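You operate a simulated robot arm through the tools that you are given. There is no shell and no other tool. Be economical: measure what you need, move in short steps, check, and stop when the job is done.

You are at the controls of a simulated two-armed robot. One attempt, no reset.

JOB
Move the yellow candle into the striped candle holder and dust where the plain green holder stood.
Fine: hold the plain green candle holder steady as the candle comes out; that holder ends in the brown book box, the brown cloth pad on the dining table.

It is judged by the outcome, as a careful person would: the job done as asked, and still so three seconds after it is handed in. It fails if anything else is knocked over, pushed out of place, dropped, spilled or broken. Flat cloth is picked up by pressing the open fingertips on it (5 to 10 N) and closing them slowly along it; thin cloth reads only 2 to 8 mm in the jaws.

ROBOT AND FRAMES
Two 6-joint arms with two-finger parallel grippers on one trunk, on a base that drives. Base frame: it is fixed to the floor where the robot stands at the start and does not move with it; the origin is under the middle of the robot, x ahead of it, y to its left, z up. Units: mm, degrees, N and s.
The left shoulder is at the start at [60, 187, 1097], the right one opposite. Places, roughly: green candle holder cup [400, 400, 900]; striped candle holder cup [400, 200, 900]; inside of the brown book box [400, -200, 800]; dust on the dining table [400, 400, 800]; dining table [700, 200, 800]; green candle [-250, -8250, 500]; blue candle [-250, -8250, 500]. Payload 1.57 kg a hand.
The tool frame of a hand sits at the grasp point between the pads (the TCP): z along the fingers, y along the line on which they close. The tips reach 30 mm beyond it. Largest opening 110 mm; finger width 24, thickness 12; the body of the gripper, 48 by 112 mm, starts 78 mm behind the TCP.
Orientation is told as [roll, pitch, yaw] about the base's x, y, z axes, in that order, counted from this pose: with the fingers straight down and closing along the base's y, the tool's x points along the base's -x, its y along +y and its z along -z.

CONTROLS
- The arms move only by the tool apply_moves. It takes "left_commands", "right_commands" or both (then of equal length, played together; a hand with none holds still); each is text: rows parted by semicolons, each of 7 numbers parted by spaces: the shift along the tool's x, y, z in m, then the turn, a rotation vector about the tool's x, y, z in degrees, then the gripper command, from -1 (fully open) to 1 (shut), values between in proportion. In form: dx dy dz ax ay az fingers; .... A call has 1 to 12 rows; each row is the pose to reach, as a shift and turn from the pose commanded when the call began, along the tool's axes at that moment. Each row takes 0.2 s and may step no farther than 50 mm and 8.6 degrees from the row before; otherwise, or with a gripper value out of range, the whole call is refused. A pose out of reach is approached as far as the arm can. The call stops where the force on the tool passes 90 N (or 10 N more than at its start, if that is more) or the arm is blocked; 0.2 s more then pass. The fingers move at their own pace (about 153 mm/s each) and stop on an object; they squeeze with about 37 N. The grip force told is the motor's: it shows also when the fingers shut on nothing. Time passes only in rows, and 0.2 s behind the last, so rows that repeat a pose let the fingers close. It gives the time, the measured TCP pose, the force on the tool (base axes), the opening and the grip force at its end, in the units of the frame above (readings bear some noise).
- Cameras (640 x 400 px; columns grow to the right, rows downward): "scene" is now at [1.7, 36.8, 1631.6]; the picture's right is [0.54, -0.84, 0.00], its down [-0.70, -0.45, -0.55] and it looks along [0.47, 0.30, -0.83] (base axes); focal length 272 px, centre (320, 200). "left" rides on the left gripper at [-36, 0, -80] in its tool frame; the picture's right is [0.00, -1.00, 0.00], its down [0.97, 0.00, -0.24] and it looks along [0.24, 0.00, 0.97] (tool axes); focal length 218 px, centre (320, 200). "right" rides on the right gripper at [-36, 0, -80] in its tool frame; the picture's right is [0.00, -1.00, 0.00], its down [0.97, 0.00, -0.24] and it looks along [0.24, 0.00, 0.97] (tool axes); focal length 218 px, centre (320, 200). There is no depth. A picture from a camera that has moved, and an enlarged one, comes with that camera's place and axes in the base frame and with its lens.
- grab_frame(camera): a new picture of that camera. The clock stands still meanwhile.
- slide_trunk(by): slides the trunk up (or, below 0, down) by that many mm; the arms and the scene camera ride with it, the base frame stays. It gives what a move gives, with no picture.
- drive_base(legs): drives the robot by 1 to 6 legs, each [ahead, left, turn to the left] in mm, mm and degrees, along the robot's own axes; the way and the turn of a leg run together, so that a leg with both is an arc; at most 1500 mm and 180 degrees a leg. The arms and the cameras ride along, it lands a little off, and it stops where it bumps. It gives what a move gives.
- turn_head(pan, tilt): turns the head with the scene camera to pan (to the left, within 86 degrees either way) and tilt (down, from -29 to 69), counted from straight ahead of the robot. It gives what a move gives.
- close_up(camera, box): a new picture of the part [left, top, right, bottom] of that camera's present view, enlarged. The clock stands still meanwhile.
- hand_in(): hands the job in; it is judged then, once.

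Work in short steps. Places have to be worked out from the pictures, the camera data and where the tool is seen: move nearer, look again, correct. Check each grasp and each placing, and mend what went wrong. You have 120 turns and 92 pictures in all, those below and enlarged ones among them. Open the grippers and draw the arms clear of the work before you hand the job in, unless the task says otherwise; then end with one line.

The tools are called after "Emit:" as a command line: name --argument value ..., lists and objects as JSON in quotes. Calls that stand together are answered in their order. apply_moves: Moves the arms, as the interface text tells. Its arguments: {"type":"object","properties":{"left_commands":{"type":"string"},"right_commands":{"type":"string"}},"required":[]} The other tools are called the same way: slide_trunk (by) slides the trunk up or down; drive_base (legs) drives the base; turn_head (pan, tilt) turns the head that bears the scene camera; grab_frame (camera) takes a picture; close_up (camera, box) takes an enlarged picture of a part of a camera's view; hand_in () hands the job in.

At the start:

```text
time_s: 0.0
left_position: [356.2, 416.7, 1279.4]
left_orientation: [0.0, 0.0, 0.1]
left_contact_force: [0.1, -0.5, -0.5]
left_grip_width: 110.0
left_gripper_force: 0.0
right_position: [343.3, 4.2, 1209.5]
right_orientation: [0.0, -0.1, 0.0]
right_contact_force: [0.0, -0.2, -0.2]
right_grip_width: 110.1
right_gripper_force: 0.0
trunk travel left (down, up): [-725.0, 265.0]
robot x, y, heading: [-1.2, 2.5, -0.0]
head pan, tilt: [32.5, 56.3]
```

scene: 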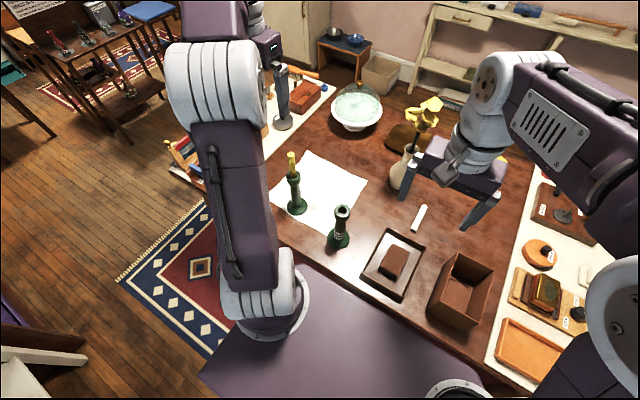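
right: 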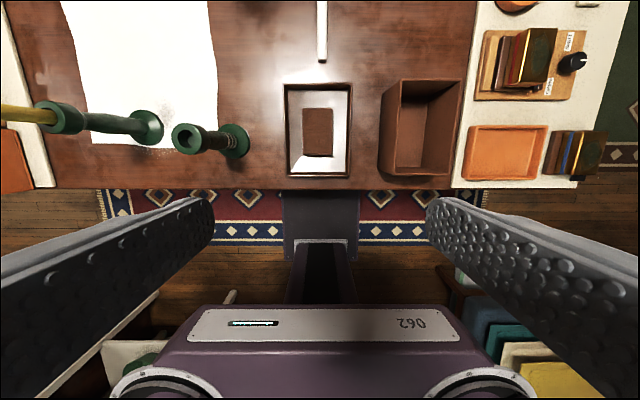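
left: 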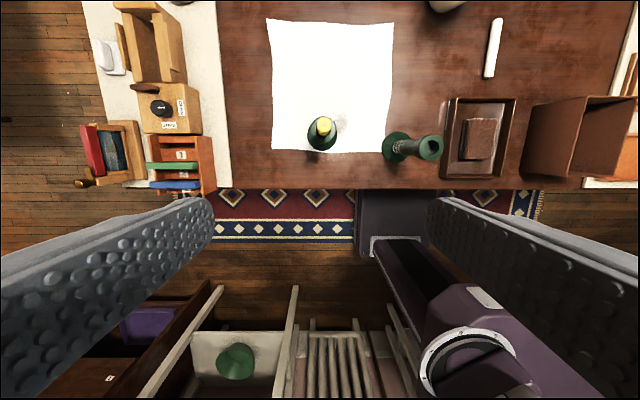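

I start by looking closer at the holders, the tray with the brown pad and the brown box.

Emit:
close_up --camera "scene" --box '[250, 130, 410, 270]'

Emit:
close_up --camera "scene" --box '[350, 190, 510, 330]'

Emit:
close_up --camera "left" --box '[250, 10, 640, 200]'

Emit:
close_up --camera "right" --box '[0, 60, 480, 210]'

```text
2.86 times, centred on (330, 200) of scene
camera zoom: at [1.7, 36.8, 1631.6], right [0.54, -0.84, 0.0], down [-0.7, -0.45, -0.55], along [0.47, 0.3, -0.83], focal length 776 px, centre (291, 200)
```

zoom: 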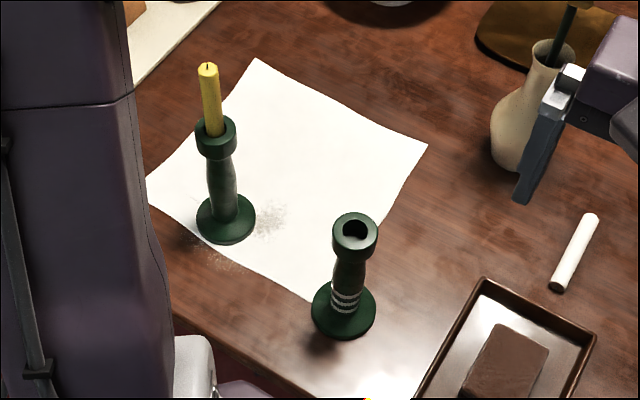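

```text
2.86 times, centred on (430, 260) of scene
camera zoom: at [1.7, 36.8, 1631.6], right [0.54, -0.84, 0.0], down [-0.7, -0.45, -0.55], along [0.47, 0.3, -0.83], focal length 776 px, centre (6, 29)
```

zoom: 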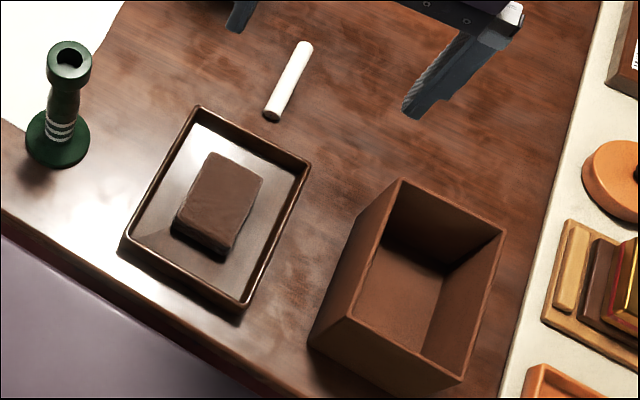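

```text
1.64 times, centred on (445, 105) of left
camera zoom: at [392.9, 416.8, 1358.4], right [0.0, -1.0, 0.0], down [-0.97, 0.0, 0.24], along [-0.24, 0.0, -0.97], focal length 358 px, centre (115, 356)
```

zoom: 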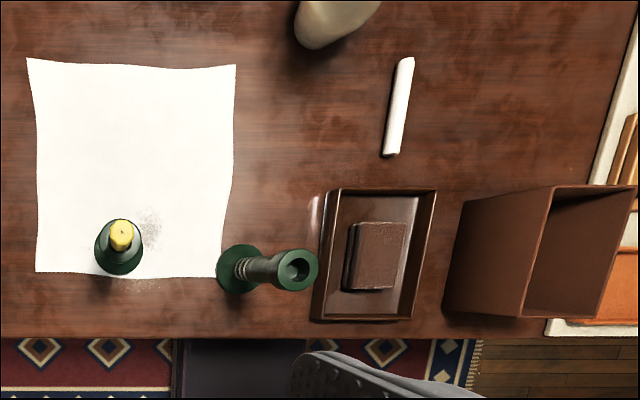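

```text
1.33 times, centred on (240, 135) of right
camera zoom: at [380.1, 4.6, 1289.5], right [0.0, -1.0, 0.0], down [-0.97, 0.0, 0.24], along [-0.24, 0.0, -0.97], focal length 291 px, centre (427, 287)
```

zoom: 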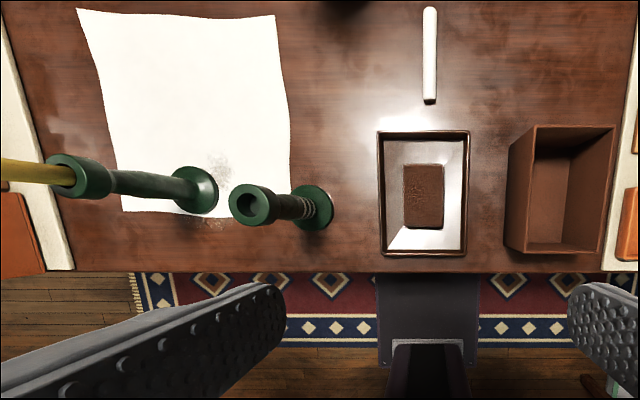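

The table is near z 755. By triangulation the green holder is at about (413, 411) with its rim near 930, the striped one at (394, 212), and the box inside spans x 335–485, y −133..−237 with its rim near 880. The pad is at (410, 10). I drive left so both arms can work on the green holder, then look.

Emit:
drive_base --legs '[[0, 280, 0]]'

Emit:
slide_trunk --by -120

Emit:
turn_head --pan 10 --tilt 55

Emit:
grab_frame --camera "scene"

Emit:
grab_frame --camera "right"

Emit:
grab_frame --camera "left"

```text
time_s: 1.9
left_position: [357.9, 691.5, 1279.7]
left_orientation: [0.1, 0.0, -0.1]
left_contact_force: [0.1, -0.8, -0.4]
left_grip_width: 109.8
left_gripper_force: 0.0
right_position: [343.6, 279.7, 1208.8]
right_orientation: [0.1, 0.0, -0.1]
right_contact_force: [1.0, -0.6, -0.4]
right_grip_width: 110.4
right_gripper_force: 0.0
trunk travel left (down, up): [-725.0, 265.0]
robot x, y, heading: [-3.8, 278.9, 0.4]
head pan, tilt: [32.5, 56.3]
```

```text
time_s: 3.5
left_position: [357.3, 692.1, 1159.2]
left_orientation: [-0.1, 0.0, -0.1]
left_contact_force: [0.6, -0.2, 0.6]
left_grip_width: 110.0
left_gripper_force: 0.0
right_position: [343.7, 279.8, 1088.7]
right_orientation: [0.0, -0.1, -0.1]
right_contact_force: [0.9, -0.4, 0.0]
right_grip_width: 110.0
right_gripper_force: 0.1
trunk travel left (down, up): [-605.0, 385.0]
robot x, y, heading: [-4.2, 275.7, -0.0]
head pan, tilt: [32.5, 56.3]
```

```text
time_s: 4.3
left_position: [357.6, 692.3, 1157.8]
left_orientation: [0.0, 0.1, -0.1]
left_contact_force: [-0.1, 0.3, -0.5]
left_grip_width: 110.4
left_gripper_force: 0.0
right_position: [343.9, 281.3, 1088.7]
right_orientation: [0.0, -0.2, -0.2]
right_contact_force: [-0.1, 1.1, 0.5]
right_grip_width: 110.0
right_gripper_force: 0.1
trunk travel left (down, up): [-605.0, 385.0]
robot x, y, heading: [0.4, 275.1, -0.2]
head pan, tilt: [10.0, 55.0]
```

```text
84 pictures are left
camera scene: at [13.3, 289.2, 1513.3], right [0.17, -0.98, 0.0], down [-0.81, -0.14, -0.57], along [0.56, 0.1, -0.82], focal length 272 px, centre (320, 200)
```

scene: 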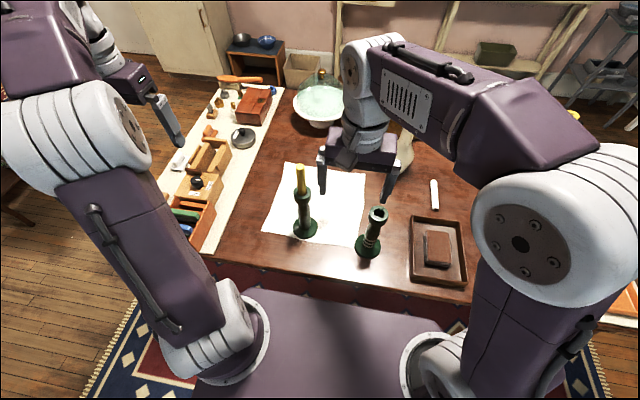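

```text
83 pictures are left
camera right: at [380.3, 281.9, 1169.6], right [0.0, -1.0, 0.0], down [-0.97, 0.0, 0.24], along [-0.24, 0.0, -0.97], focal length 218 px, centre (320, 200)
```

right: 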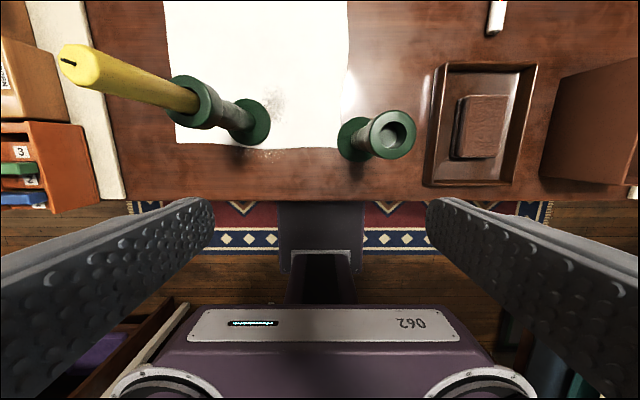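

```text
82 pictures are left
camera left: at [393.8, 694.0, 1238.4], right [0.0, -1.0, 0.0], down [-0.97, 0.0, 0.24], along [-0.24, 0.0, -0.97], focal length 218 px, centre (320, 200)
```

left: 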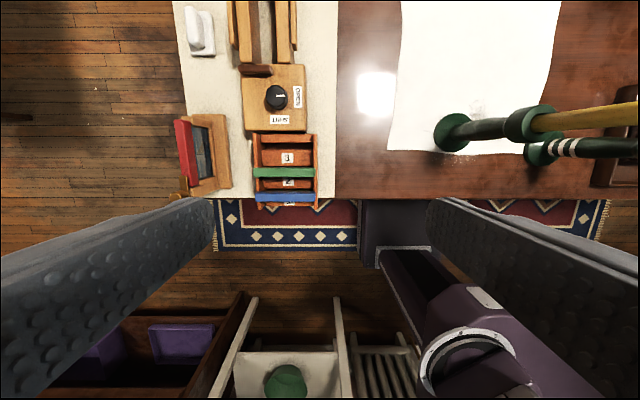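

Refined: green holder at (422, 412), rim 929, candle tip about 1037; striped cup at (393, 206), rim 927. I tilt the right hand 45° forward and lower it behind the green holder.

Emit:
apply_moves --right_commands "0 0 0.015 0 -7.5 0 -1; 0 0 0.03 0 -15 0 -1; 0 0.01 0.045 0 -22.5 0 -1; 0 0.03 0.06 0 -30 0 -1; 0 0.06 0.075 0 -37.5 0 -1; 0 0.09 0.09 0 -45 0 -1; 0 0.12 0.1 0 -45 0 -1; 0 0.131 0.105 0 -45 0 -1"

Emit:
grab_frame --camera "right"

Emit:
grab_frame --camera "scene"

```text
time_s: 6.1
left_position: [357.3, 691.8, 1158.6]
left_orientation: [-0.1, 0.0, -0.1]
left_contact_force: [0.4, 0.6, 0.2]
left_grip_width: 109.7
left_gripper_force: 0.1
right_position: [345.6, 414.5, 983.6]
right_orientation: [0.0, -45.0, 0.0]
right_contact_force: [0.4, -0.6, -0.8]
right_grip_width: 109.6
right_gripper_force: 0.0
trunk travel left (down, up): [-605.0, 385.0]
robot x, y, heading: [2.7, 276.2, -0.6]
head pan, tilt: [10.0, 55.0]
```

```text
81 pictures are left
camera right: at [315.2, 414.8, 1066.6], right [0.0, -1.0, 0.0], down [-0.86, 0.0, -0.52], along [0.52, 0.0, -0.86], focal length 218 px, centre (320, 200)
```

right: 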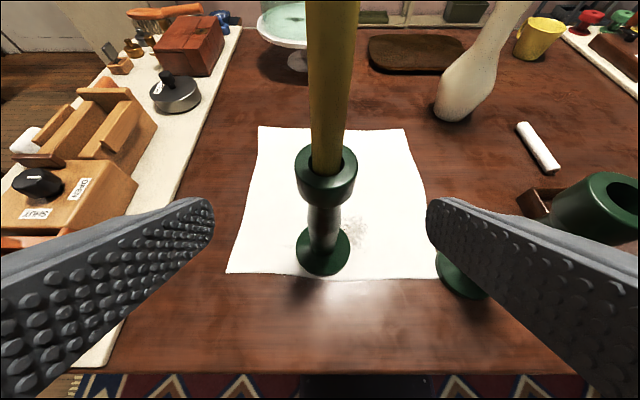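

```text
80 pictures are left
camera scene: at [13.3, 289.1, 1513.3], right [0.17, -0.99, 0.0], down [-0.81, -0.14, -0.57], along [0.56, 0.1, -0.82], focal length 272 px, centre (320, 200)
```

scene: 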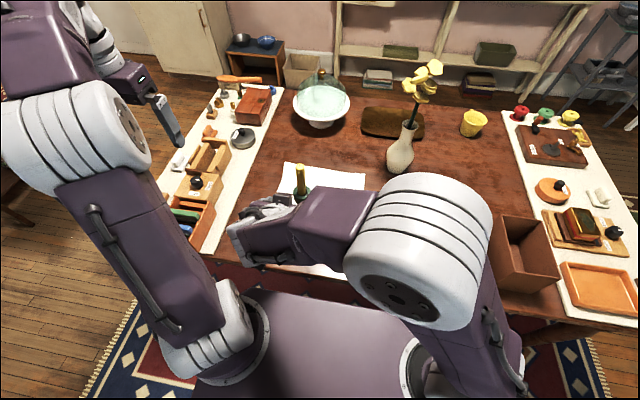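

The cup is centred ahead of the right hand along its axis. I advance about 107 mm and check before closing.

Emit:
apply_moves --right_commands "0 -0.003 0.03 0 0 0 -1; 0 -0.003 0.06 0 0 0 -1; 0 -0.003 0.085 0 0 0 -1; 0 -0.003 0.107 0 0 0 -1"

Emit:
grab_frame --camera "right"

```text
time_s: 7.1
left_position: [358.2, 693.5, 1158.2]
left_orientation: [0.0, -0.1, 0.0]
left_contact_force: [0.2, 0.4, 0.2]
left_grip_width: 109.7
left_gripper_force: 0.0
right_position: [420.6, 408.5, 905.7]
right_orientation: [0.0, -44.9, -0.1]
right_contact_force: [0.0, -1.2, 0.6]
right_grip_width: 110.1
right_gripper_force: 0.0
trunk travel left (down, up): [-605.0, 385.0]
robot x, y, heading: [-0.1, 277.8, -0.2]
head pan, tilt: [10.0, 55.0]
```

```text
79 pictures are left
camera right: at [389.5, 409.6, 988.9], right [0.0, -1.0, 0.0], down [-0.86, 0.0, -0.52], along [0.52, 0.0, -0.86], focal length 218 px, centre (320, 200)
```

right: 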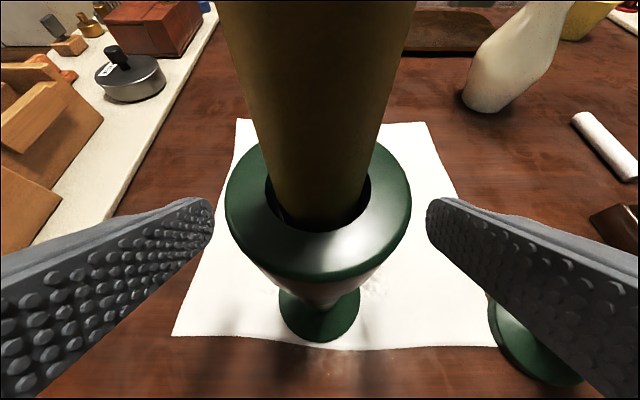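

The cup is centred within a millimetre or two between the fingers. I close gradually to hold it.

Emit:
apply_moves --right_commands "0 0.001 0 0 0 0 -0.5; 0 0.001 0 0 0 0 -0.1; 0 0.001 0 0 0 0 0.05; 0 0.001 0 0 0 0 0.12; 0 0.001 0 0 0 0 0.2; 0 0.001 0 0 0 0 0.4; 0 0.001 0 0 0 0 0.7; 0 0.001 0 0 0 0 1; 0 0.001 0 0 0 0 1"

Emit:
grab_frame --camera "right"

```text
time_s: 9.1
left_position: [356.7, 692.7, 1158.8]
left_orientation: [0.0, 0.0, -0.1]
left_contact_force: [0.5, 0.2, -0.2]
left_grip_width: 109.8
left_gripper_force: 0.1
right_position: [419.0, 409.5, 907.2]
right_orientation: [0.1, -45.0, -0.1]
right_contact_force: [-0.1, 0.1, -0.3]
right_grip_width: 46.9
right_gripper_force: 37.1
trunk travel left (down, up): [-605.0, 385.0]
robot x, y, heading: [1.1, 277.1, -0.3]
head pan, tilt: [10.0, 55.0]
```

```text
78 pictures are left
camera right: at [388.6, 410.4, 989.9], right [0.0, -1.0, 0.0], down [-0.86, 0.0, -0.52], along [0.52, 0.0, -0.86], focal length 218 px, centre (320, 200)
```

right: 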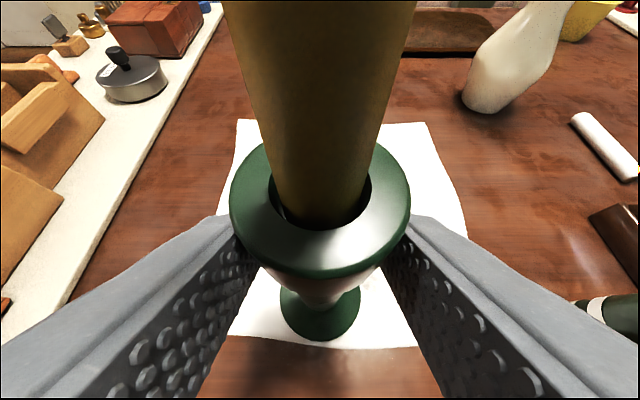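

The holder is held (46.9 mm wide). Now the left hand comes over the candle: first to (423, 410, 1100), clear above its tip.

Emit:
apply_moves --left_commands "-0.011 -0.045 0.008 0 0 0 -1; -0.022 -0.09 0.016 0 0 0 -1; -0.033 -0.135 0.024 0 0 0 -1; -0.044 -0.18 0.032 0 0 0 -1; -0.055 -0.225 0.04 0 0 0 -1; -0.062 -0.265 0.046 0 0 0 -0.5; -0.066 -0.282 0.05 0 0 0 -0.3; -0.066 -0.282 0.05 0 0 0 -0.3"

Emit:
grab_frame --camera "left"

Emit:
grab_frame --camera "scene"

```text
time_s: 10.9
left_position: [422.5, 410.3, 1110.1]
left_orientation: [0.0, 0.0, -0.1]
left_contact_force: [0.1, -0.5, -0.3]
left_grip_width: 71.6
left_gripper_force: 0.1
right_position: [418.2, 409.9, 906.7]
right_orientation: [0.0, -44.9, -0.1]
right_contact_force: [0.8, 0.2, 0.9]
right_grip_width: 46.9
right_gripper_force: 37.2
trunk travel left (down, up): [-605.0, 385.0]
robot x, y, heading: [1.9, 278.9, -0.0]
head pan, tilt: [10.0, 55.0]
```

```text
77 pictures are left
camera left: at [459.0, 410.7, 1189.4], right [0.0, -1.0, 0.0], down [-0.97, 0.0, 0.24], along [-0.24, 0.0, -0.97], focal length 218 px, centre (320, 200)
```

left: 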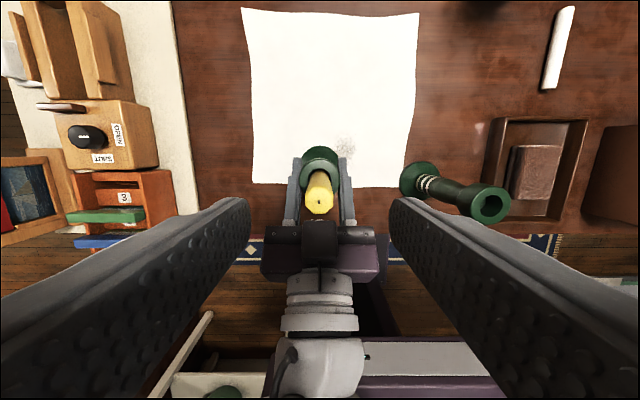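

```text
76 pictures are left
camera scene: at [13.1, 289.1, 1513.3], right [0.17, -0.99, 0.0], down [-0.81, -0.14, -0.57], along [0.57, 0.1, -0.82], focal length 272 px, centre (320, 200)
```

scene: 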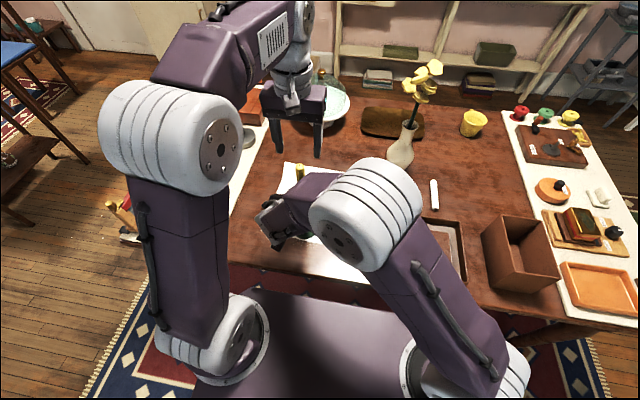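

The candle tip is centred at about (419, 411). I lower the left hand to z about 1020 around it and close gently.

Emit:
apply_moves --left_commands "0.002 0 0.03 0 0 0 -0.3; 0.002 0 0.06 0 0 0 -0.3; 0.002 0 0.09 0 0 0 -0.2; 0.002 0 0.09 0 0 0 0.1; 0.002 0 0.09 0 0 0 0.35; 0.002 0 0.09 0 0 0 0.5; 0.002 0 0.09 0 0 0 0.6; 0.002 0 0.09 0 0 0 0.8; 0.002 0 0.09 0 0 0 1; 0.002 0 0.09 0 0 0 1"

Emit:
grab_frame --camera "left"

Emit:
grab_frame --camera "right"

```text
time_s: 13.1
left_position: [420.1, 408.1, 1018.2]
left_orientation: [0.1, 0.0, 0.0]
left_contact_force: [3.3, 14.6, -2.9]
left_grip_width: 19.6
left_gripper_force: 33.8
right_position: [419.6, 409.7, 907.7]
right_orientation: [-0.1, -45.0, -0.2]
right_contact_force: [-2.9, -15.6, 4.7]
right_grip_width: 47.0
right_gripper_force: 36.8
trunk travel left (down, up): [-605.0, 385.0]
robot x, y, heading: [3.5, 278.5, -0.3]
head pan, tilt: [10.0, 55.0]
```

```text
75 pictures are left
camera left: at [456.5, 409.1, 1098.4], right [0.0, -1.0, 0.0], down [-0.97, 0.0, 0.24], along [-0.24, 0.0, -0.97], focal length 218 px, centre (320, 200)
```

left: 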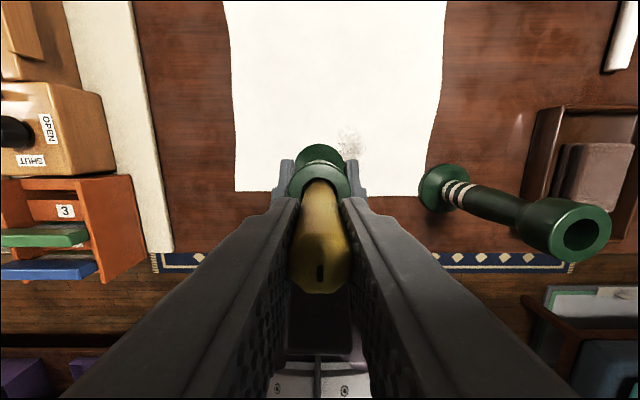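

```text
74 pictures are left
camera right: at [388.7, 409.7, 989.9], right [0.0, -1.0, 0.0], down [-0.86, 0.0, -0.52], along [0.52, 0.0, -0.86], focal length 218 px, centre (320, 200)
```

right: 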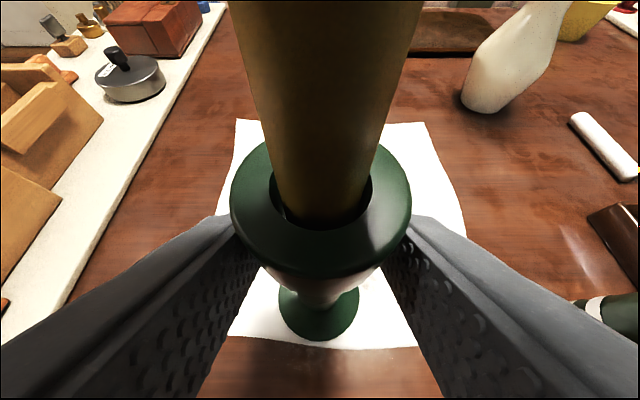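

The candle is gripped (19.6 mm), with about 15 N of side load between the hands. I shift the left hand about 2 mm in +y to relieve it before lifting.

Emit:
apply_moves --left_commands "0 0.001 0 0 0 0 1; 0 0.002 0 0 0 0 1; 0 0.002 0 0 0 0 1"

```text
time_s: 13.9
left_position: [420.4, 409.8, 1018.7]
left_orientation: [-0.1, 0.1, -0.1]
left_contact_force: [-6.6, 0.1, 3.3]
left_grip_width: 19.5
left_gripper_force: 33.6
right_position: [419.4, 411.0, 907.1]
right_orientation: [0.0, -45.1, 0.0]
right_contact_force: [6.6, 0.7, 0.5]
right_grip_width: 47.0
right_gripper_force: 37.0
trunk travel left (down, up): [-605.0, 385.0]
robot x, y, heading: [-1.6, 276.4, -0.1]
head pan, tilt: [10.0, 55.0]
```

The side load is gone. I lift the candle straight up in small steps while the right hand holds the holder.

Emit:
apply_moves --left_commands "0 0 -0.004 0 0 0 1; 0 0 -0.01 0 0 0 1; 0 0 -0.018 0 0 0 1; 0 0 -0.028 0 0 0 1; 0 0 -0.04 0 0 0 1; 0 0 -0.055 0 0 0 1; 0 0 -0.075 0 0 0 1; 0 0 -0.1 0 0 0 1"

Emit:
grab_frame --camera "right"

Emit:
grab_frame --camera "left"

```text
time_s: 15.7
left_position: [420.7, 412.7, 1119.6]
left_orientation: [0.0, 0.0, -0.1]
left_contact_force: [-0.8, 0.5, -0.3]
left_grip_width: 19.3
left_gripper_force: 33.6
right_position: [419.1, 409.5, 906.7]
right_orientation: [0.0, -45.0, -0.1]
right_contact_force: [0.1, 0.5, 1.0]
right_grip_width: 46.9
right_gripper_force: 36.7
trunk travel left (down, up): [-605.0, 385.0]
robot x, y, heading: [2.2, 270.9, -0.2]
head pan, tilt: [10.0, 55.0]
```

```text
73 pictures are left
camera right: at [388.5, 410.4, 990.0], right [0.0, -1.0, 0.0], down [-0.86, 0.0, -0.52], along [0.52, 0.0, -0.86], focal length 218 px, centre (320, 200)
```

right: 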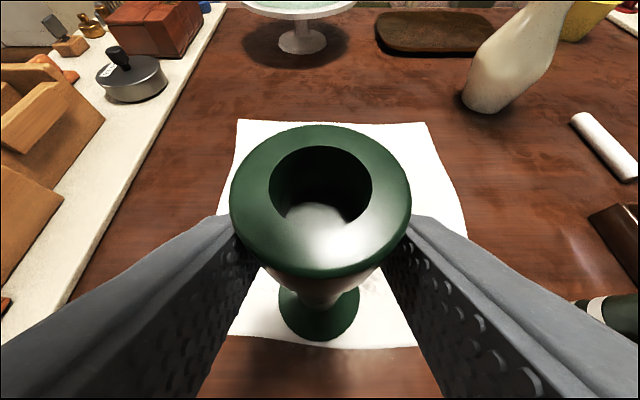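

```text
72 pictures are left
camera left: at [457.1, 414.4, 1199.2], right [0.0, -1.0, 0.0], down [-0.97, 0.0, 0.24], along [-0.24, 0.0, -0.97], focal length 218 px, centre (320, 200)
```

left: 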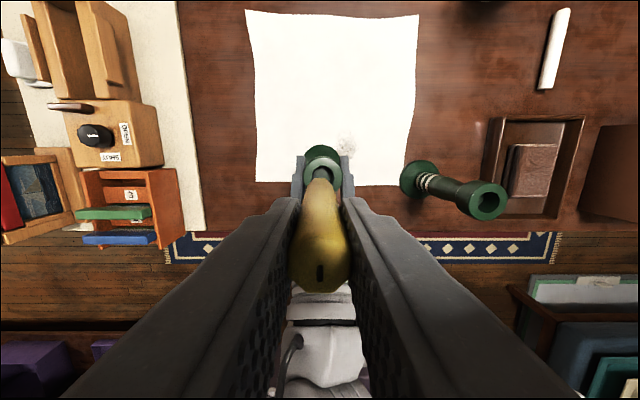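

The candle is out cleanly and the holder is still steady. I raise the trunk by 230 mm to lift both clear, then look to measure the candle.

Emit:
slide_trunk --by 230

Emit:
grab_frame --camera "scene"

Emit:
grab_frame --camera "right"

```text
time_s: 18.1
left_position: [421.9, 413.5, 1348.9]
left_orientation: [0.1, 0.1, -0.2]
left_contact_force: [-0.2, 0.5, -0.8]
left_grip_width: 19.5
left_gripper_force: 33.7
right_position: [419.9, 410.5, 1136.1]
right_orientation: [0.0, -44.9, 0.0]
right_contact_force: [0.1, -1.0, -3.8]
right_grip_width: 46.8
right_gripper_force: 36.9
trunk travel left (down, up): [-835.0, 155.0]
robot x, y, heading: [0.8, 277.1, -0.2]
head pan, tilt: [10.0, 55.0]
```

```text
71 pictures are left
camera scene: at [13.9, 289.2, 1743.2], right [0.17, -0.99, 0.0], down [-0.81, -0.14, -0.57], along [0.56, 0.1, -0.82], focal length 272 px, centre (320, 200)
```

scene: 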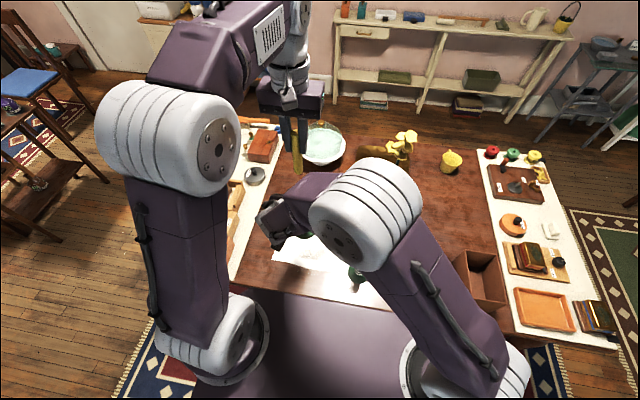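

```text
70 pictures are left
camera right: at [389.0, 410.6, 1219.7], right [0.0, -1.0, 0.0], down [-0.86, 0.0, -0.52], along [0.52, 0.0, -0.86], focal length 218 px, centre (320, 200)
```

right: 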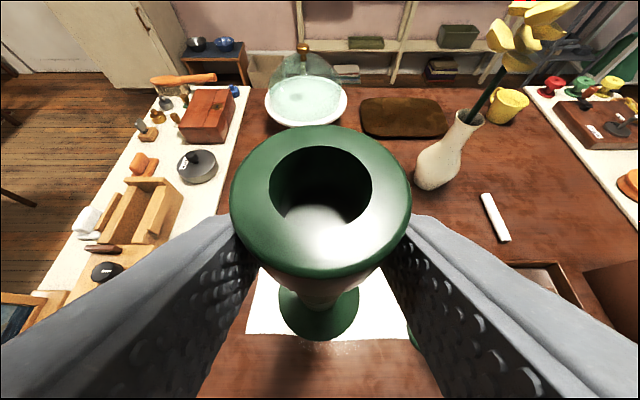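

Both objects are clear, with the holder base near z 985. I drive right toward the box.

Emit:
drive_base --legs '[[0, -330, 0]]'

Emit:
grab_frame --camera "right"

Emit:
grab_frame --camera "scene"

```text
time_s: 20.3
left_position: [421.3, 92.2, 1348.5]
left_orientation: [-0.1, 0.0, 0.3]
left_contact_force: [0.2, 0.4, 0.1]
left_grip_width: 19.4
left_gripper_force: 33.4
right_position: [419.2, 89.0, 1135.1]
right_orientation: [-0.3, -45.0, 0.4]
right_contact_force: [0.7, 0.3, -3.1]
right_grip_width: 47.1
right_gripper_force: 37.3
trunk travel left (down, up): [-835.0, 155.0]
robot x, y, heading: [3.5, -51.6, 0.2]
head pan, tilt: [10.0, 55.0]
```

```text
69 pictures are left
camera right: at [388.7, 89.1, 1219.5], right [0.01, -1.0, 0.0], down [-0.86, -0.01, -0.52], along [0.52, 0.0, -0.86], focal length 218 px, centre (320, 200)
```

right: 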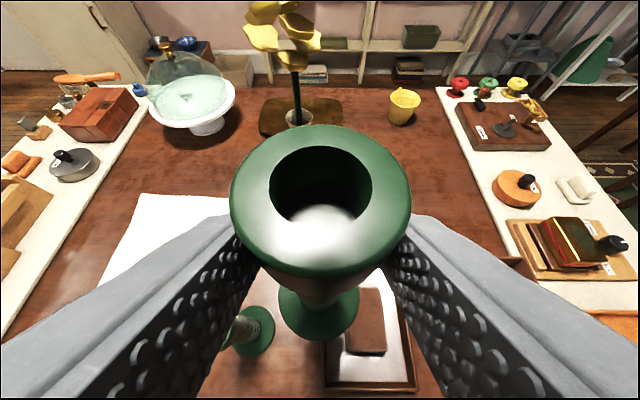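

```text
68 pictures are left
camera scene: at [14.4, -33.9, 1743.2], right [0.18, -0.98, 0.0], down [-0.81, -0.15, -0.57], along [0.56, 0.1, -0.82], focal length 272 px, centre (320, 200)
```

scene: 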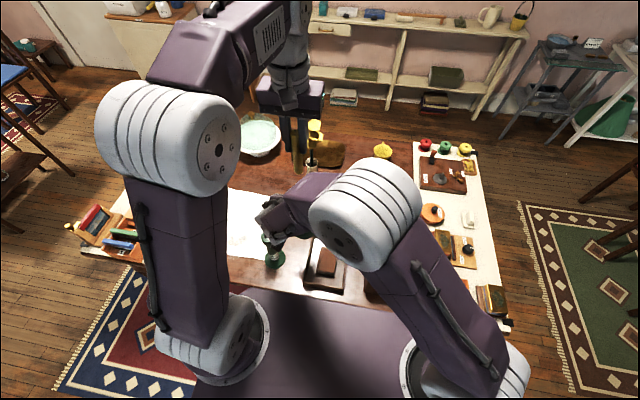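

Now I move the right hand sideways to about y −181 over the box.

Emit:
apply_moves --right_commands "0 -0.045 0 0 0 0 1; 0 -0.09 0 0 0 0 1; 0 -0.135 0 0 0 0 1; 0 -0.18 0 0 0 0 1; 0 -0.225 0 0 0 0 1; 0 -0.27 0 0 0 0 1; 0 -0.27 0 0 0 0 1"

Emit:
grab_frame --camera "right"

Emit:
grab_frame --camera "scene"

Emit:
grab_frame --camera "left"

```text
time_s: 21.9
left_position: [420.5, 89.6, 1349.0]
left_orientation: [0.0, 0.0, 0.3]
left_contact_force: [0.0, -0.3, -0.3]
left_grip_width: 19.6
left_gripper_force: 33.7
right_position: [441.8, -164.1, 1149.5]
right_orientation: [-0.5, -44.8, 0.6]
right_contact_force: [-0.7, 0.1, -3.8]
right_grip_width: 47.2
right_gripper_force: 37.2
right hand out of reach, approached as far as the arm can: row 5, 6, 7
trunk travel left (down, up): [-835.0, 155.0]
robot x, y, heading: [3.7, -45.0, 0.5]
head pan, tilt: [10.0, 55.0]
```

```text
67 pictures are left
camera right: at [410.6, -163.7, 1232.3], right [0.0, -1.0, 0.01], down [-0.86, -0.01, -0.51], along [0.51, 0.0, -0.86], focal length 218 px, centre (320, 200)
```

right: 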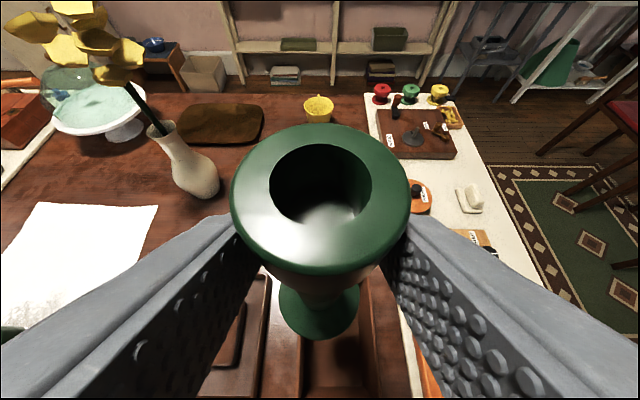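

```text
66 pictures are left
camera scene: at [13.5, -36.6, 1743.2], right [0.18, -0.98, 0.0], down [-0.81, -0.15, -0.57], along [0.56, 0.1, -0.82], focal length 272 px, centre (320, 200)
```

scene: 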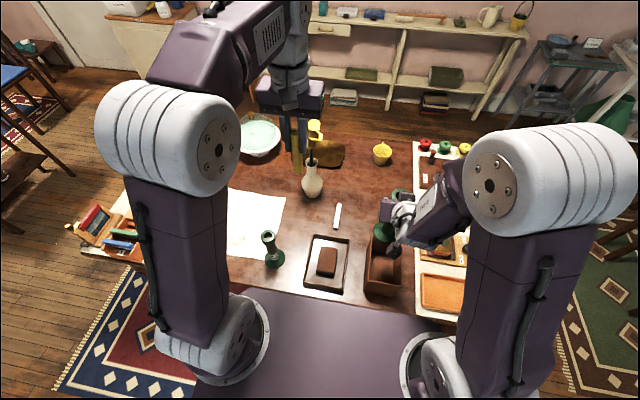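

```text
65 pictures are left
camera left: at [456.8, 91.8, 1429.0], right [0.01, -1.0, 0.0], down [-0.97, -0.01, 0.24], along [-0.24, 0.0, -0.97], focal length 218 px, centre (320, 200)
```

left: 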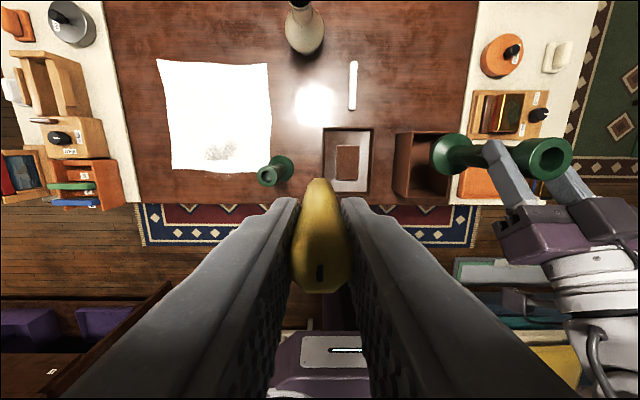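

The right arm folds too tightly there. I bring the hand back toward the middle, then drive the base a further 95 mm right.

Emit:
apply_moves --right_commands "0 0.03 0 0 0 0 1; 0 0.06 0 0 0 0 1; 0 0.09 0 0 0 0 1; 0 0.09 0 0 0 0 1"

Emit:
drive_base --legs '[[0, -100, 0]]'

```text
time_s: 22.9
left_position: [420.5, 88.5, 1348.9]
left_orientation: [0.0, 0.0, 0.3]
left_contact_force: [-0.1, 0.3, -0.5]
left_grip_width: 19.4
left_gripper_force: 33.9
right_position: [443.1, -74.3, 1147.2]
right_orientation: [0.0, -44.8, 0.3]
right_contact_force: [0.8, -0.6, -2.9]
right_grip_width: 46.9
right_gripper_force: 36.4
trunk travel left (down, up): [-835.0, 155.0]
robot x, y, heading: [1.2, -48.5, 0.4]
head pan, tilt: [10.0, 55.0]
```

```text
time_s: 24.1
left_position: [421.5, -8.6, 1347.8]
left_orientation: [-0.2, 0.1, 0.4]
left_contact_force: [0.2, 0.2, 0.1]
left_grip_width: 19.6
left_gripper_force: 33.7
right_position: [443.7, -173.9, 1147.6]
right_orientation: [-0.1, -45.0, 0.4]
right_contact_force: [-0.4, -0.1, -2.6]
right_grip_width: 46.8
right_gripper_force: 36.3
trunk travel left (down, up): [-835.0, 155.0]
robot x, y, heading: [1.0, -150.0, -0.0]
head pan, tilt: [10.0, 55.0]
```

I need a good view of the box, so I take the left wrist and right wrist views from here.

Emit:
close_up --camera "left" --box '[300, 90, 560, 250]'

Emit:
grab_frame --camera "right"

Emit:
close_up --camera "scene" --box '[200, 130, 520, 330]'

```text
2.46 times, centred on (430, 170) of left
camera zoom: at [458.1, -6.7, 1428.3], right [0.0, -1.0, 0.0], down [-0.97, 0.0, 0.24], along [-0.24, 0.0, -0.97], focal length 537 px, centre (49, 274)
```

zoom: 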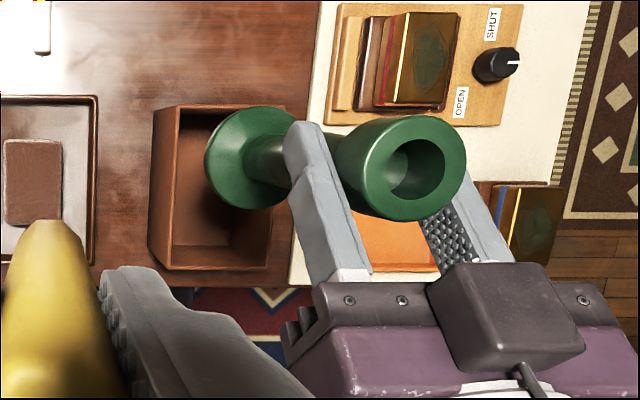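

```text
63 pictures are left
camera right: at [412.9, -172.3, 1230.8], right [0.01, -1.0, 0.0], down [-0.86, -0.01, -0.52], along [0.52, 0.0, -0.86], focal length 218 px, centre (320, 200)
```

right: 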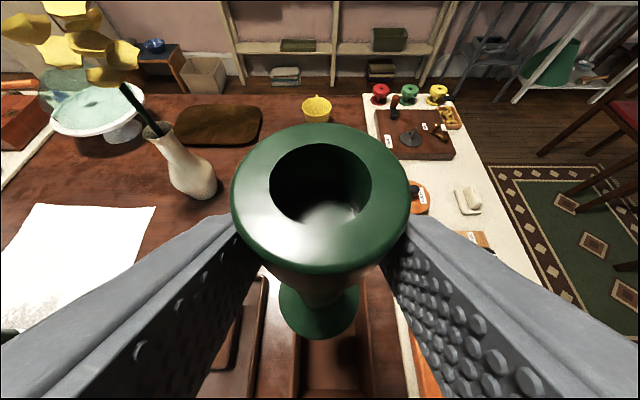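

```text
2.00 times, centred on (360, 230) of scene
camera zoom: at [14.9, -134.0, 1743.2], right [0.18, -0.98, 0.0], down [-0.81, -0.15, -0.57], along [0.56, 0.1, -0.82], focal length 543 px, centre (240, 140)
```

zoom: 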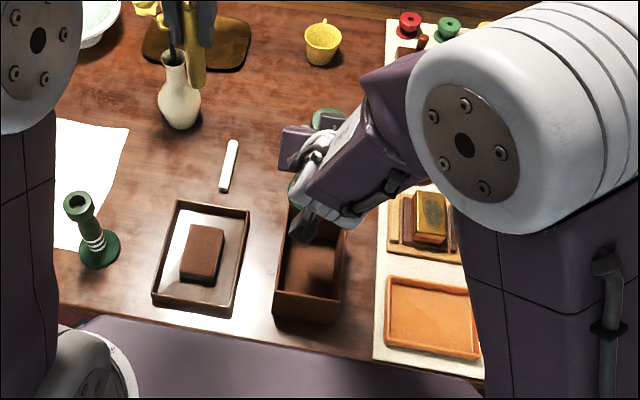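

The box rim spans x 327–490, y −130..−238, so its centre is about (408, −184). I shift the hand by −24 mm in x and −10 mm in y.

Emit:
apply_moves --right_commands "0.008 -0.005 -0.008 0 0 0 1; 0.017 -0.010 -0.017 0 0 0 1; 0.017 -0.010 -0.017 0 0 0 1"

```text
time_s: 24.9
left_position: [422.0, -13.3, 1348.2]
left_orientation: [0.1, 0.0, 0.3]
left_contact_force: [-0.8, 0.2, -0.2]
left_grip_width: 19.5
left_gripper_force: 33.4
right_position: [419.1, -189.2, 1146.7]
right_orientation: [0.1, -45.0, 0.2]
right_contact_force: [0.3, -0.3, -3.1]
right_grip_width: 47.1
right_gripper_force: 36.6
trunk travel left (down, up): [-835.0, 155.0]
robot x, y, heading: [-0.8, -150.3, 0.4]
head pan, tilt: [10.0, 55.0]
```

Reached. I lower the trunk until the holder's base is just above the box rim, then check alignment.

Emit:
slide_trunk --by -85

Emit:
grab_frame --camera "right"

Emit:
close_up --camera "left" --box '[300, 90, 560, 250]'

```text
time_s: 26.1
left_position: [422.1, -11.8, 1263.7]
left_orientation: [0.1, -0.1, 0.4]
left_contact_force: [0.2, -0.1, -0.2]
left_grip_width: 19.3
left_gripper_force: 33.7
right_position: [420.7, -188.1, 1062.2]
right_orientation: [0.0, -45.0, 0.3]
right_contact_force: [0.4, 0.4, -2.7]
right_grip_width: 46.6
right_gripper_force: 37.1
trunk travel left (down, up): [-750.0, 240.0]
robot x, y, heading: [2.8, -149.9, 0.2]
head pan, tilt: [10.0, 55.0]
```

```text
61 pictures are left
camera right: at [388.7, -187.0, 1145.3], right [0.01, -1.0, 0.0], down [-0.86, 0.0, -0.52], along [0.52, 0.0, -0.86], focal length 218 px, centre (320, 200)
```

right: 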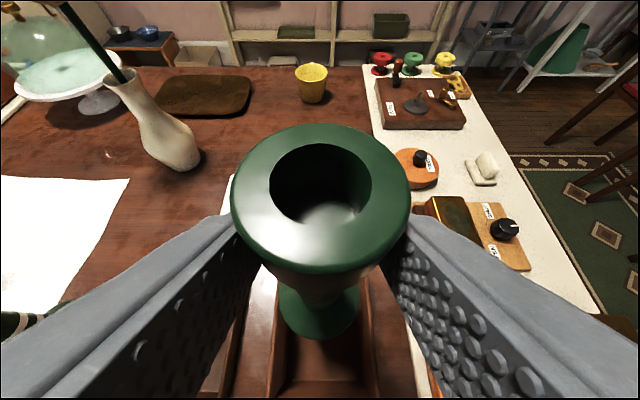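

```text
2.46 times, centred on (430, 170) of left
camera zoom: at [458.1, -11.0, 1343.8], right [0.0, -1.0, 0.0], down [-0.97, 0.0, 0.24], along [-0.24, 0.0, -0.97], focal length 537 px, centre (49, 274)
```

zoom: 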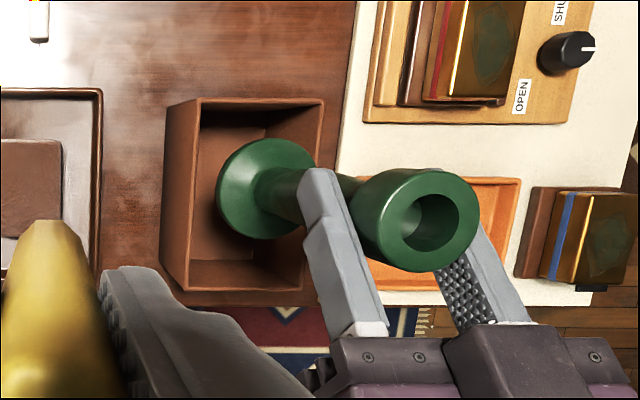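

I zoom the right view to check the base against the box walls.

Emit:
close_up --camera "right" --box '[220, 260, 420, 400]'

```text
2.86 times, centred on (320, 330) of right
camera zoom: at [388.7, -187.0, 1145.3], right [0.01, -1.0, 0.0], down [-0.86, 0.0, -0.52], along [0.52, 0.0, -0.86], focal length 624 px, centre (320, -171)
```

zoom: 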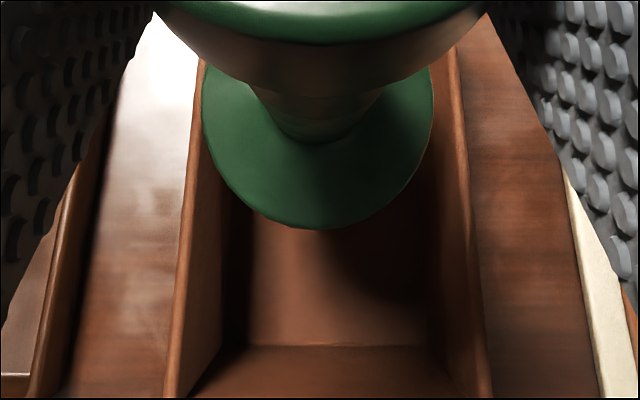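

The base needs about 2.5 mm in −y. I shift it and lower with the trunk to about 8 mm above the expected resting height.

Emit:
apply_moves --right_commands "0 -0.0027 0 0 0 0 1; 0 -0.0027 0 0 0 0 1"

Emit:
slide_trunk --by -70

Emit:
close_up --camera "right" --box '[220, 260, 420, 400]'

```text
time_s: 26.7
left_position: [422.0, -12.3, 1263.5]
left_orientation: [-0.1, 0.0, 0.3]
left_contact_force: [1.2, -0.5, -0.3]
left_grip_width: 19.4
left_gripper_force: 33.8
right_position: [418.6, -189.6, 1062.9]
right_orientation: [0.1, -45.0, 0.3]
right_contact_force: [0.1, -0.2, -2.7]
right_grip_width: 46.9
right_gripper_force: 37.2
trunk travel left (down, up): [-750.0, 240.0]
robot x, y, heading: [2.0, -147.8, 0.4]
head pan, tilt: [10.0, 55.0]
```

```text
time_s: 27.7
left_position: [421.9, -12.4, 1192.9]
left_orientation: [0.0, -0.1, 0.3]
left_contact_force: [0.2, -0.1, 0.3]
left_grip_width: 19.5
left_gripper_force: 33.1
right_position: [419.5, -189.8, 992.6]
right_orientation: [0.0, -45.0, 0.3]
right_contact_force: [0.2, -0.3, -3.7]
right_grip_width: 46.8
right_gripper_force: 37.0
trunk travel left (down, up): [-680.0, 310.0]
robot x, y, heading: [1.9, -146.8, 0.3]
head pan, tilt: [10.0, 55.0]
```

```text
2.86 times, centred on (320, 330) of right
camera zoom: at [389.1, -189.6, 1075.6], right [0.0, -1.0, 0.0], down [-0.86, 0.0, -0.52], along [0.52, 0.0, -0.86], focal length 624 px, centre (320, -171)
```

zoom: 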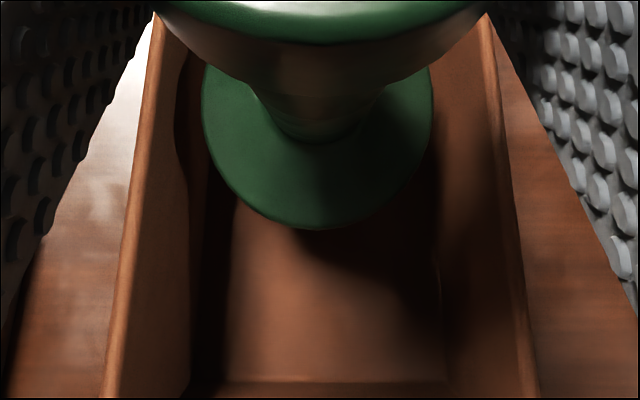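

The base is inside the box and centred. I lower it further.

Emit:
slide_trunk --by -72

Emit:
close_up --camera "right" --box '[220, 260, 420, 400]'

```text
time_s: 28.8
left_position: [421.3, -11.4, 1122.4]
left_orientation: [0.1, 0.0, 0.3]
left_contact_force: [-0.2, 0.6, -0.5]
left_grip_width: 19.4
left_gripper_force: 33.3
right_position: [419.2, -190.0, 920.2]
right_orientation: [0.0, -45.1, 0.4]
right_contact_force: [-0.9, 0.6, -3.5]
right_grip_width: 46.9
right_gripper_force: 36.6
trunk travel left (down, up): [-608.0, 382.0]
robot x, y, heading: [4.0, -149.6, 0.1]
head pan, tilt: [10.0, 55.0]
```

```text
2.86 times, centred on (320, 330) of right
camera zoom: at [389.0, -189.6, 1003.6], right [0.0, -1.0, 0.0], down [-0.86, 0.0, -0.52], along [0.52, 0.0, -0.86], focal length 624 px, centre (320, -171)
```

zoom: 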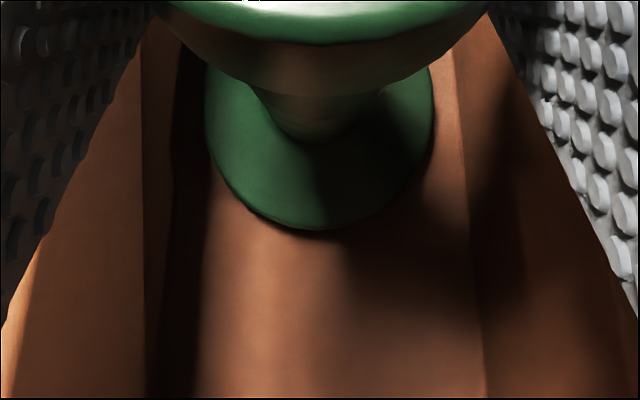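

Nearly at the floor. I lower in 2 mm steps with the arm, watching the force.

Emit:
apply_moves --right_commands "0.0014 0 0.0014 0 0 0 1; 0.0028 0 0.0028 0 0 0 1; 0.0042 0 0.0042 0 0 0 1; 0.0042 0 0.0042 0 0 0 1"

```text
time_s: 29.8
left_position: [422.1, -12.3, 1121.7]
left_orientation: [0.0, 0.0, 0.2]
left_contact_force: [0.2, -0.5, -0.8]
left_grip_width: 19.2
left_gripper_force: 33.4
right_position: [419.4, -190.5, 915.2]
right_orientation: [-0.1, -45.0, 0.3]
right_contact_force: [0.3, -0.1, -3.5]
right_grip_width: 46.8
right_gripper_force: 36.6
trunk travel left (down, up): [-608.0, 382.0]
robot x, y, heading: [0.8, -149.3, 0.5]
head pan, tilt: [10.0, 55.0]
```

Emit:
apply_moves --right_commands "0.0014 0 0.0014 0 0 0 1; 0.0028 0 0.0028 0 0 0 1; 0.0028 0 0.0028 0 0 0 1"

```text
time_s: 30.6
left_position: [421.2, -11.8, 1122.6]
left_orientation: [0.0, 0.0, 0.3]
left_contact_force: [-0.1, 0.1, -0.4]
left_grip_width: 19.5
left_gripper_force: 33.1
right_position: [419.6, -189.3, 911.7]
right_orientation: [0.0, -45.3, 0.2]
right_contact_force: [-0.5, -2.1, 10.2]
right_grip_width: 46.9
right_gripper_force: 37.0
trunk travel left (down, up): [-608.0, 382.0]
robot x, y, heading: [1.8, -149.1, 0.4]
head pan, tilt: [10.0, 55.0]
```

Contact is felt (10 N up), so the holder stands on the box floor. I open to about 62 mm and draw back along the tool axis.

Emit:
apply_moves --right_commands "0 0 0 0 0 0 0.1; 0 0 0 0 0 0 -0.05; 0 0 0 0 0 0 -0.13; 0 0 0 0 0 0 -0.13; 0 0 -0.02 0 0 0 -0.13; 0 0 -0.05 0 0 0 -0.13; 0 0 -0.08 0 0 0 -0.2; 0 0 -0.11 0 0 0 -0.3"

Emit:
grab_frame --camera "right"

Emit:
grab_frame --camera "left"

```text
time_s: 32.4
left_position: [421.5, -13.1, 1121.6]
left_orientation: [0.2, 0.0, 0.3]
left_contact_force: [0.1, -1.2, 0.4]
left_grip_width: 19.8
left_gripper_force: 34.0
right_position: [350.8, -174.8, 999.0]
right_orientation: [0.0, -45.0, 0.3]
right_contact_force: [-0.2, 0.7, 1.2]
right_grip_width: 71.7
right_gripper_force: 0.1
right hand out of reach, approached as far as the arm can: row 6, 7, 8
trunk travel left (down, up): [-608.0, 382.0]
robot x, y, heading: [0.3, -150.9, 0.2]
head pan, tilt: [10.0, 55.0]
```

```text
56 pictures are left
camera right: at [319.9, -174.1, 1081.8], right [0.0, -1.0, 0.0], down [-0.86, 0.0, -0.52], along [0.52, 0.0, -0.86], focal length 218 px, centre (320, 200)
```

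right: 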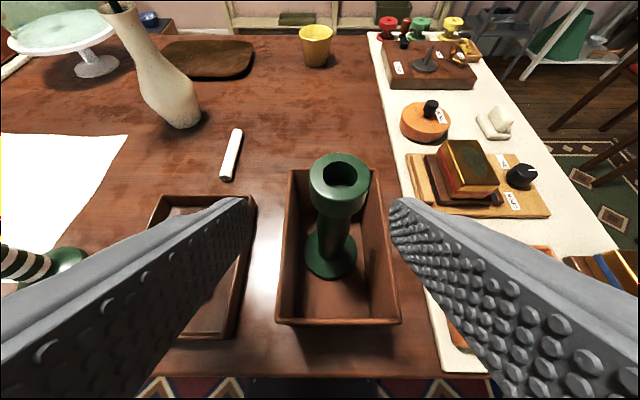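

```text
55 pictures are left
camera left: at [456.4, -11.3, 1202.5], right [0.0, -1.0, 0.0], down [-0.97, 0.0, 0.24], along [-0.24, 0.0, -0.97], focal length 218 px, centre (320, 200)
```

left: 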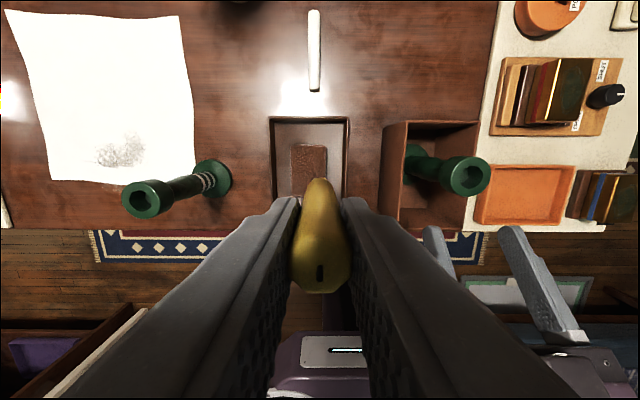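

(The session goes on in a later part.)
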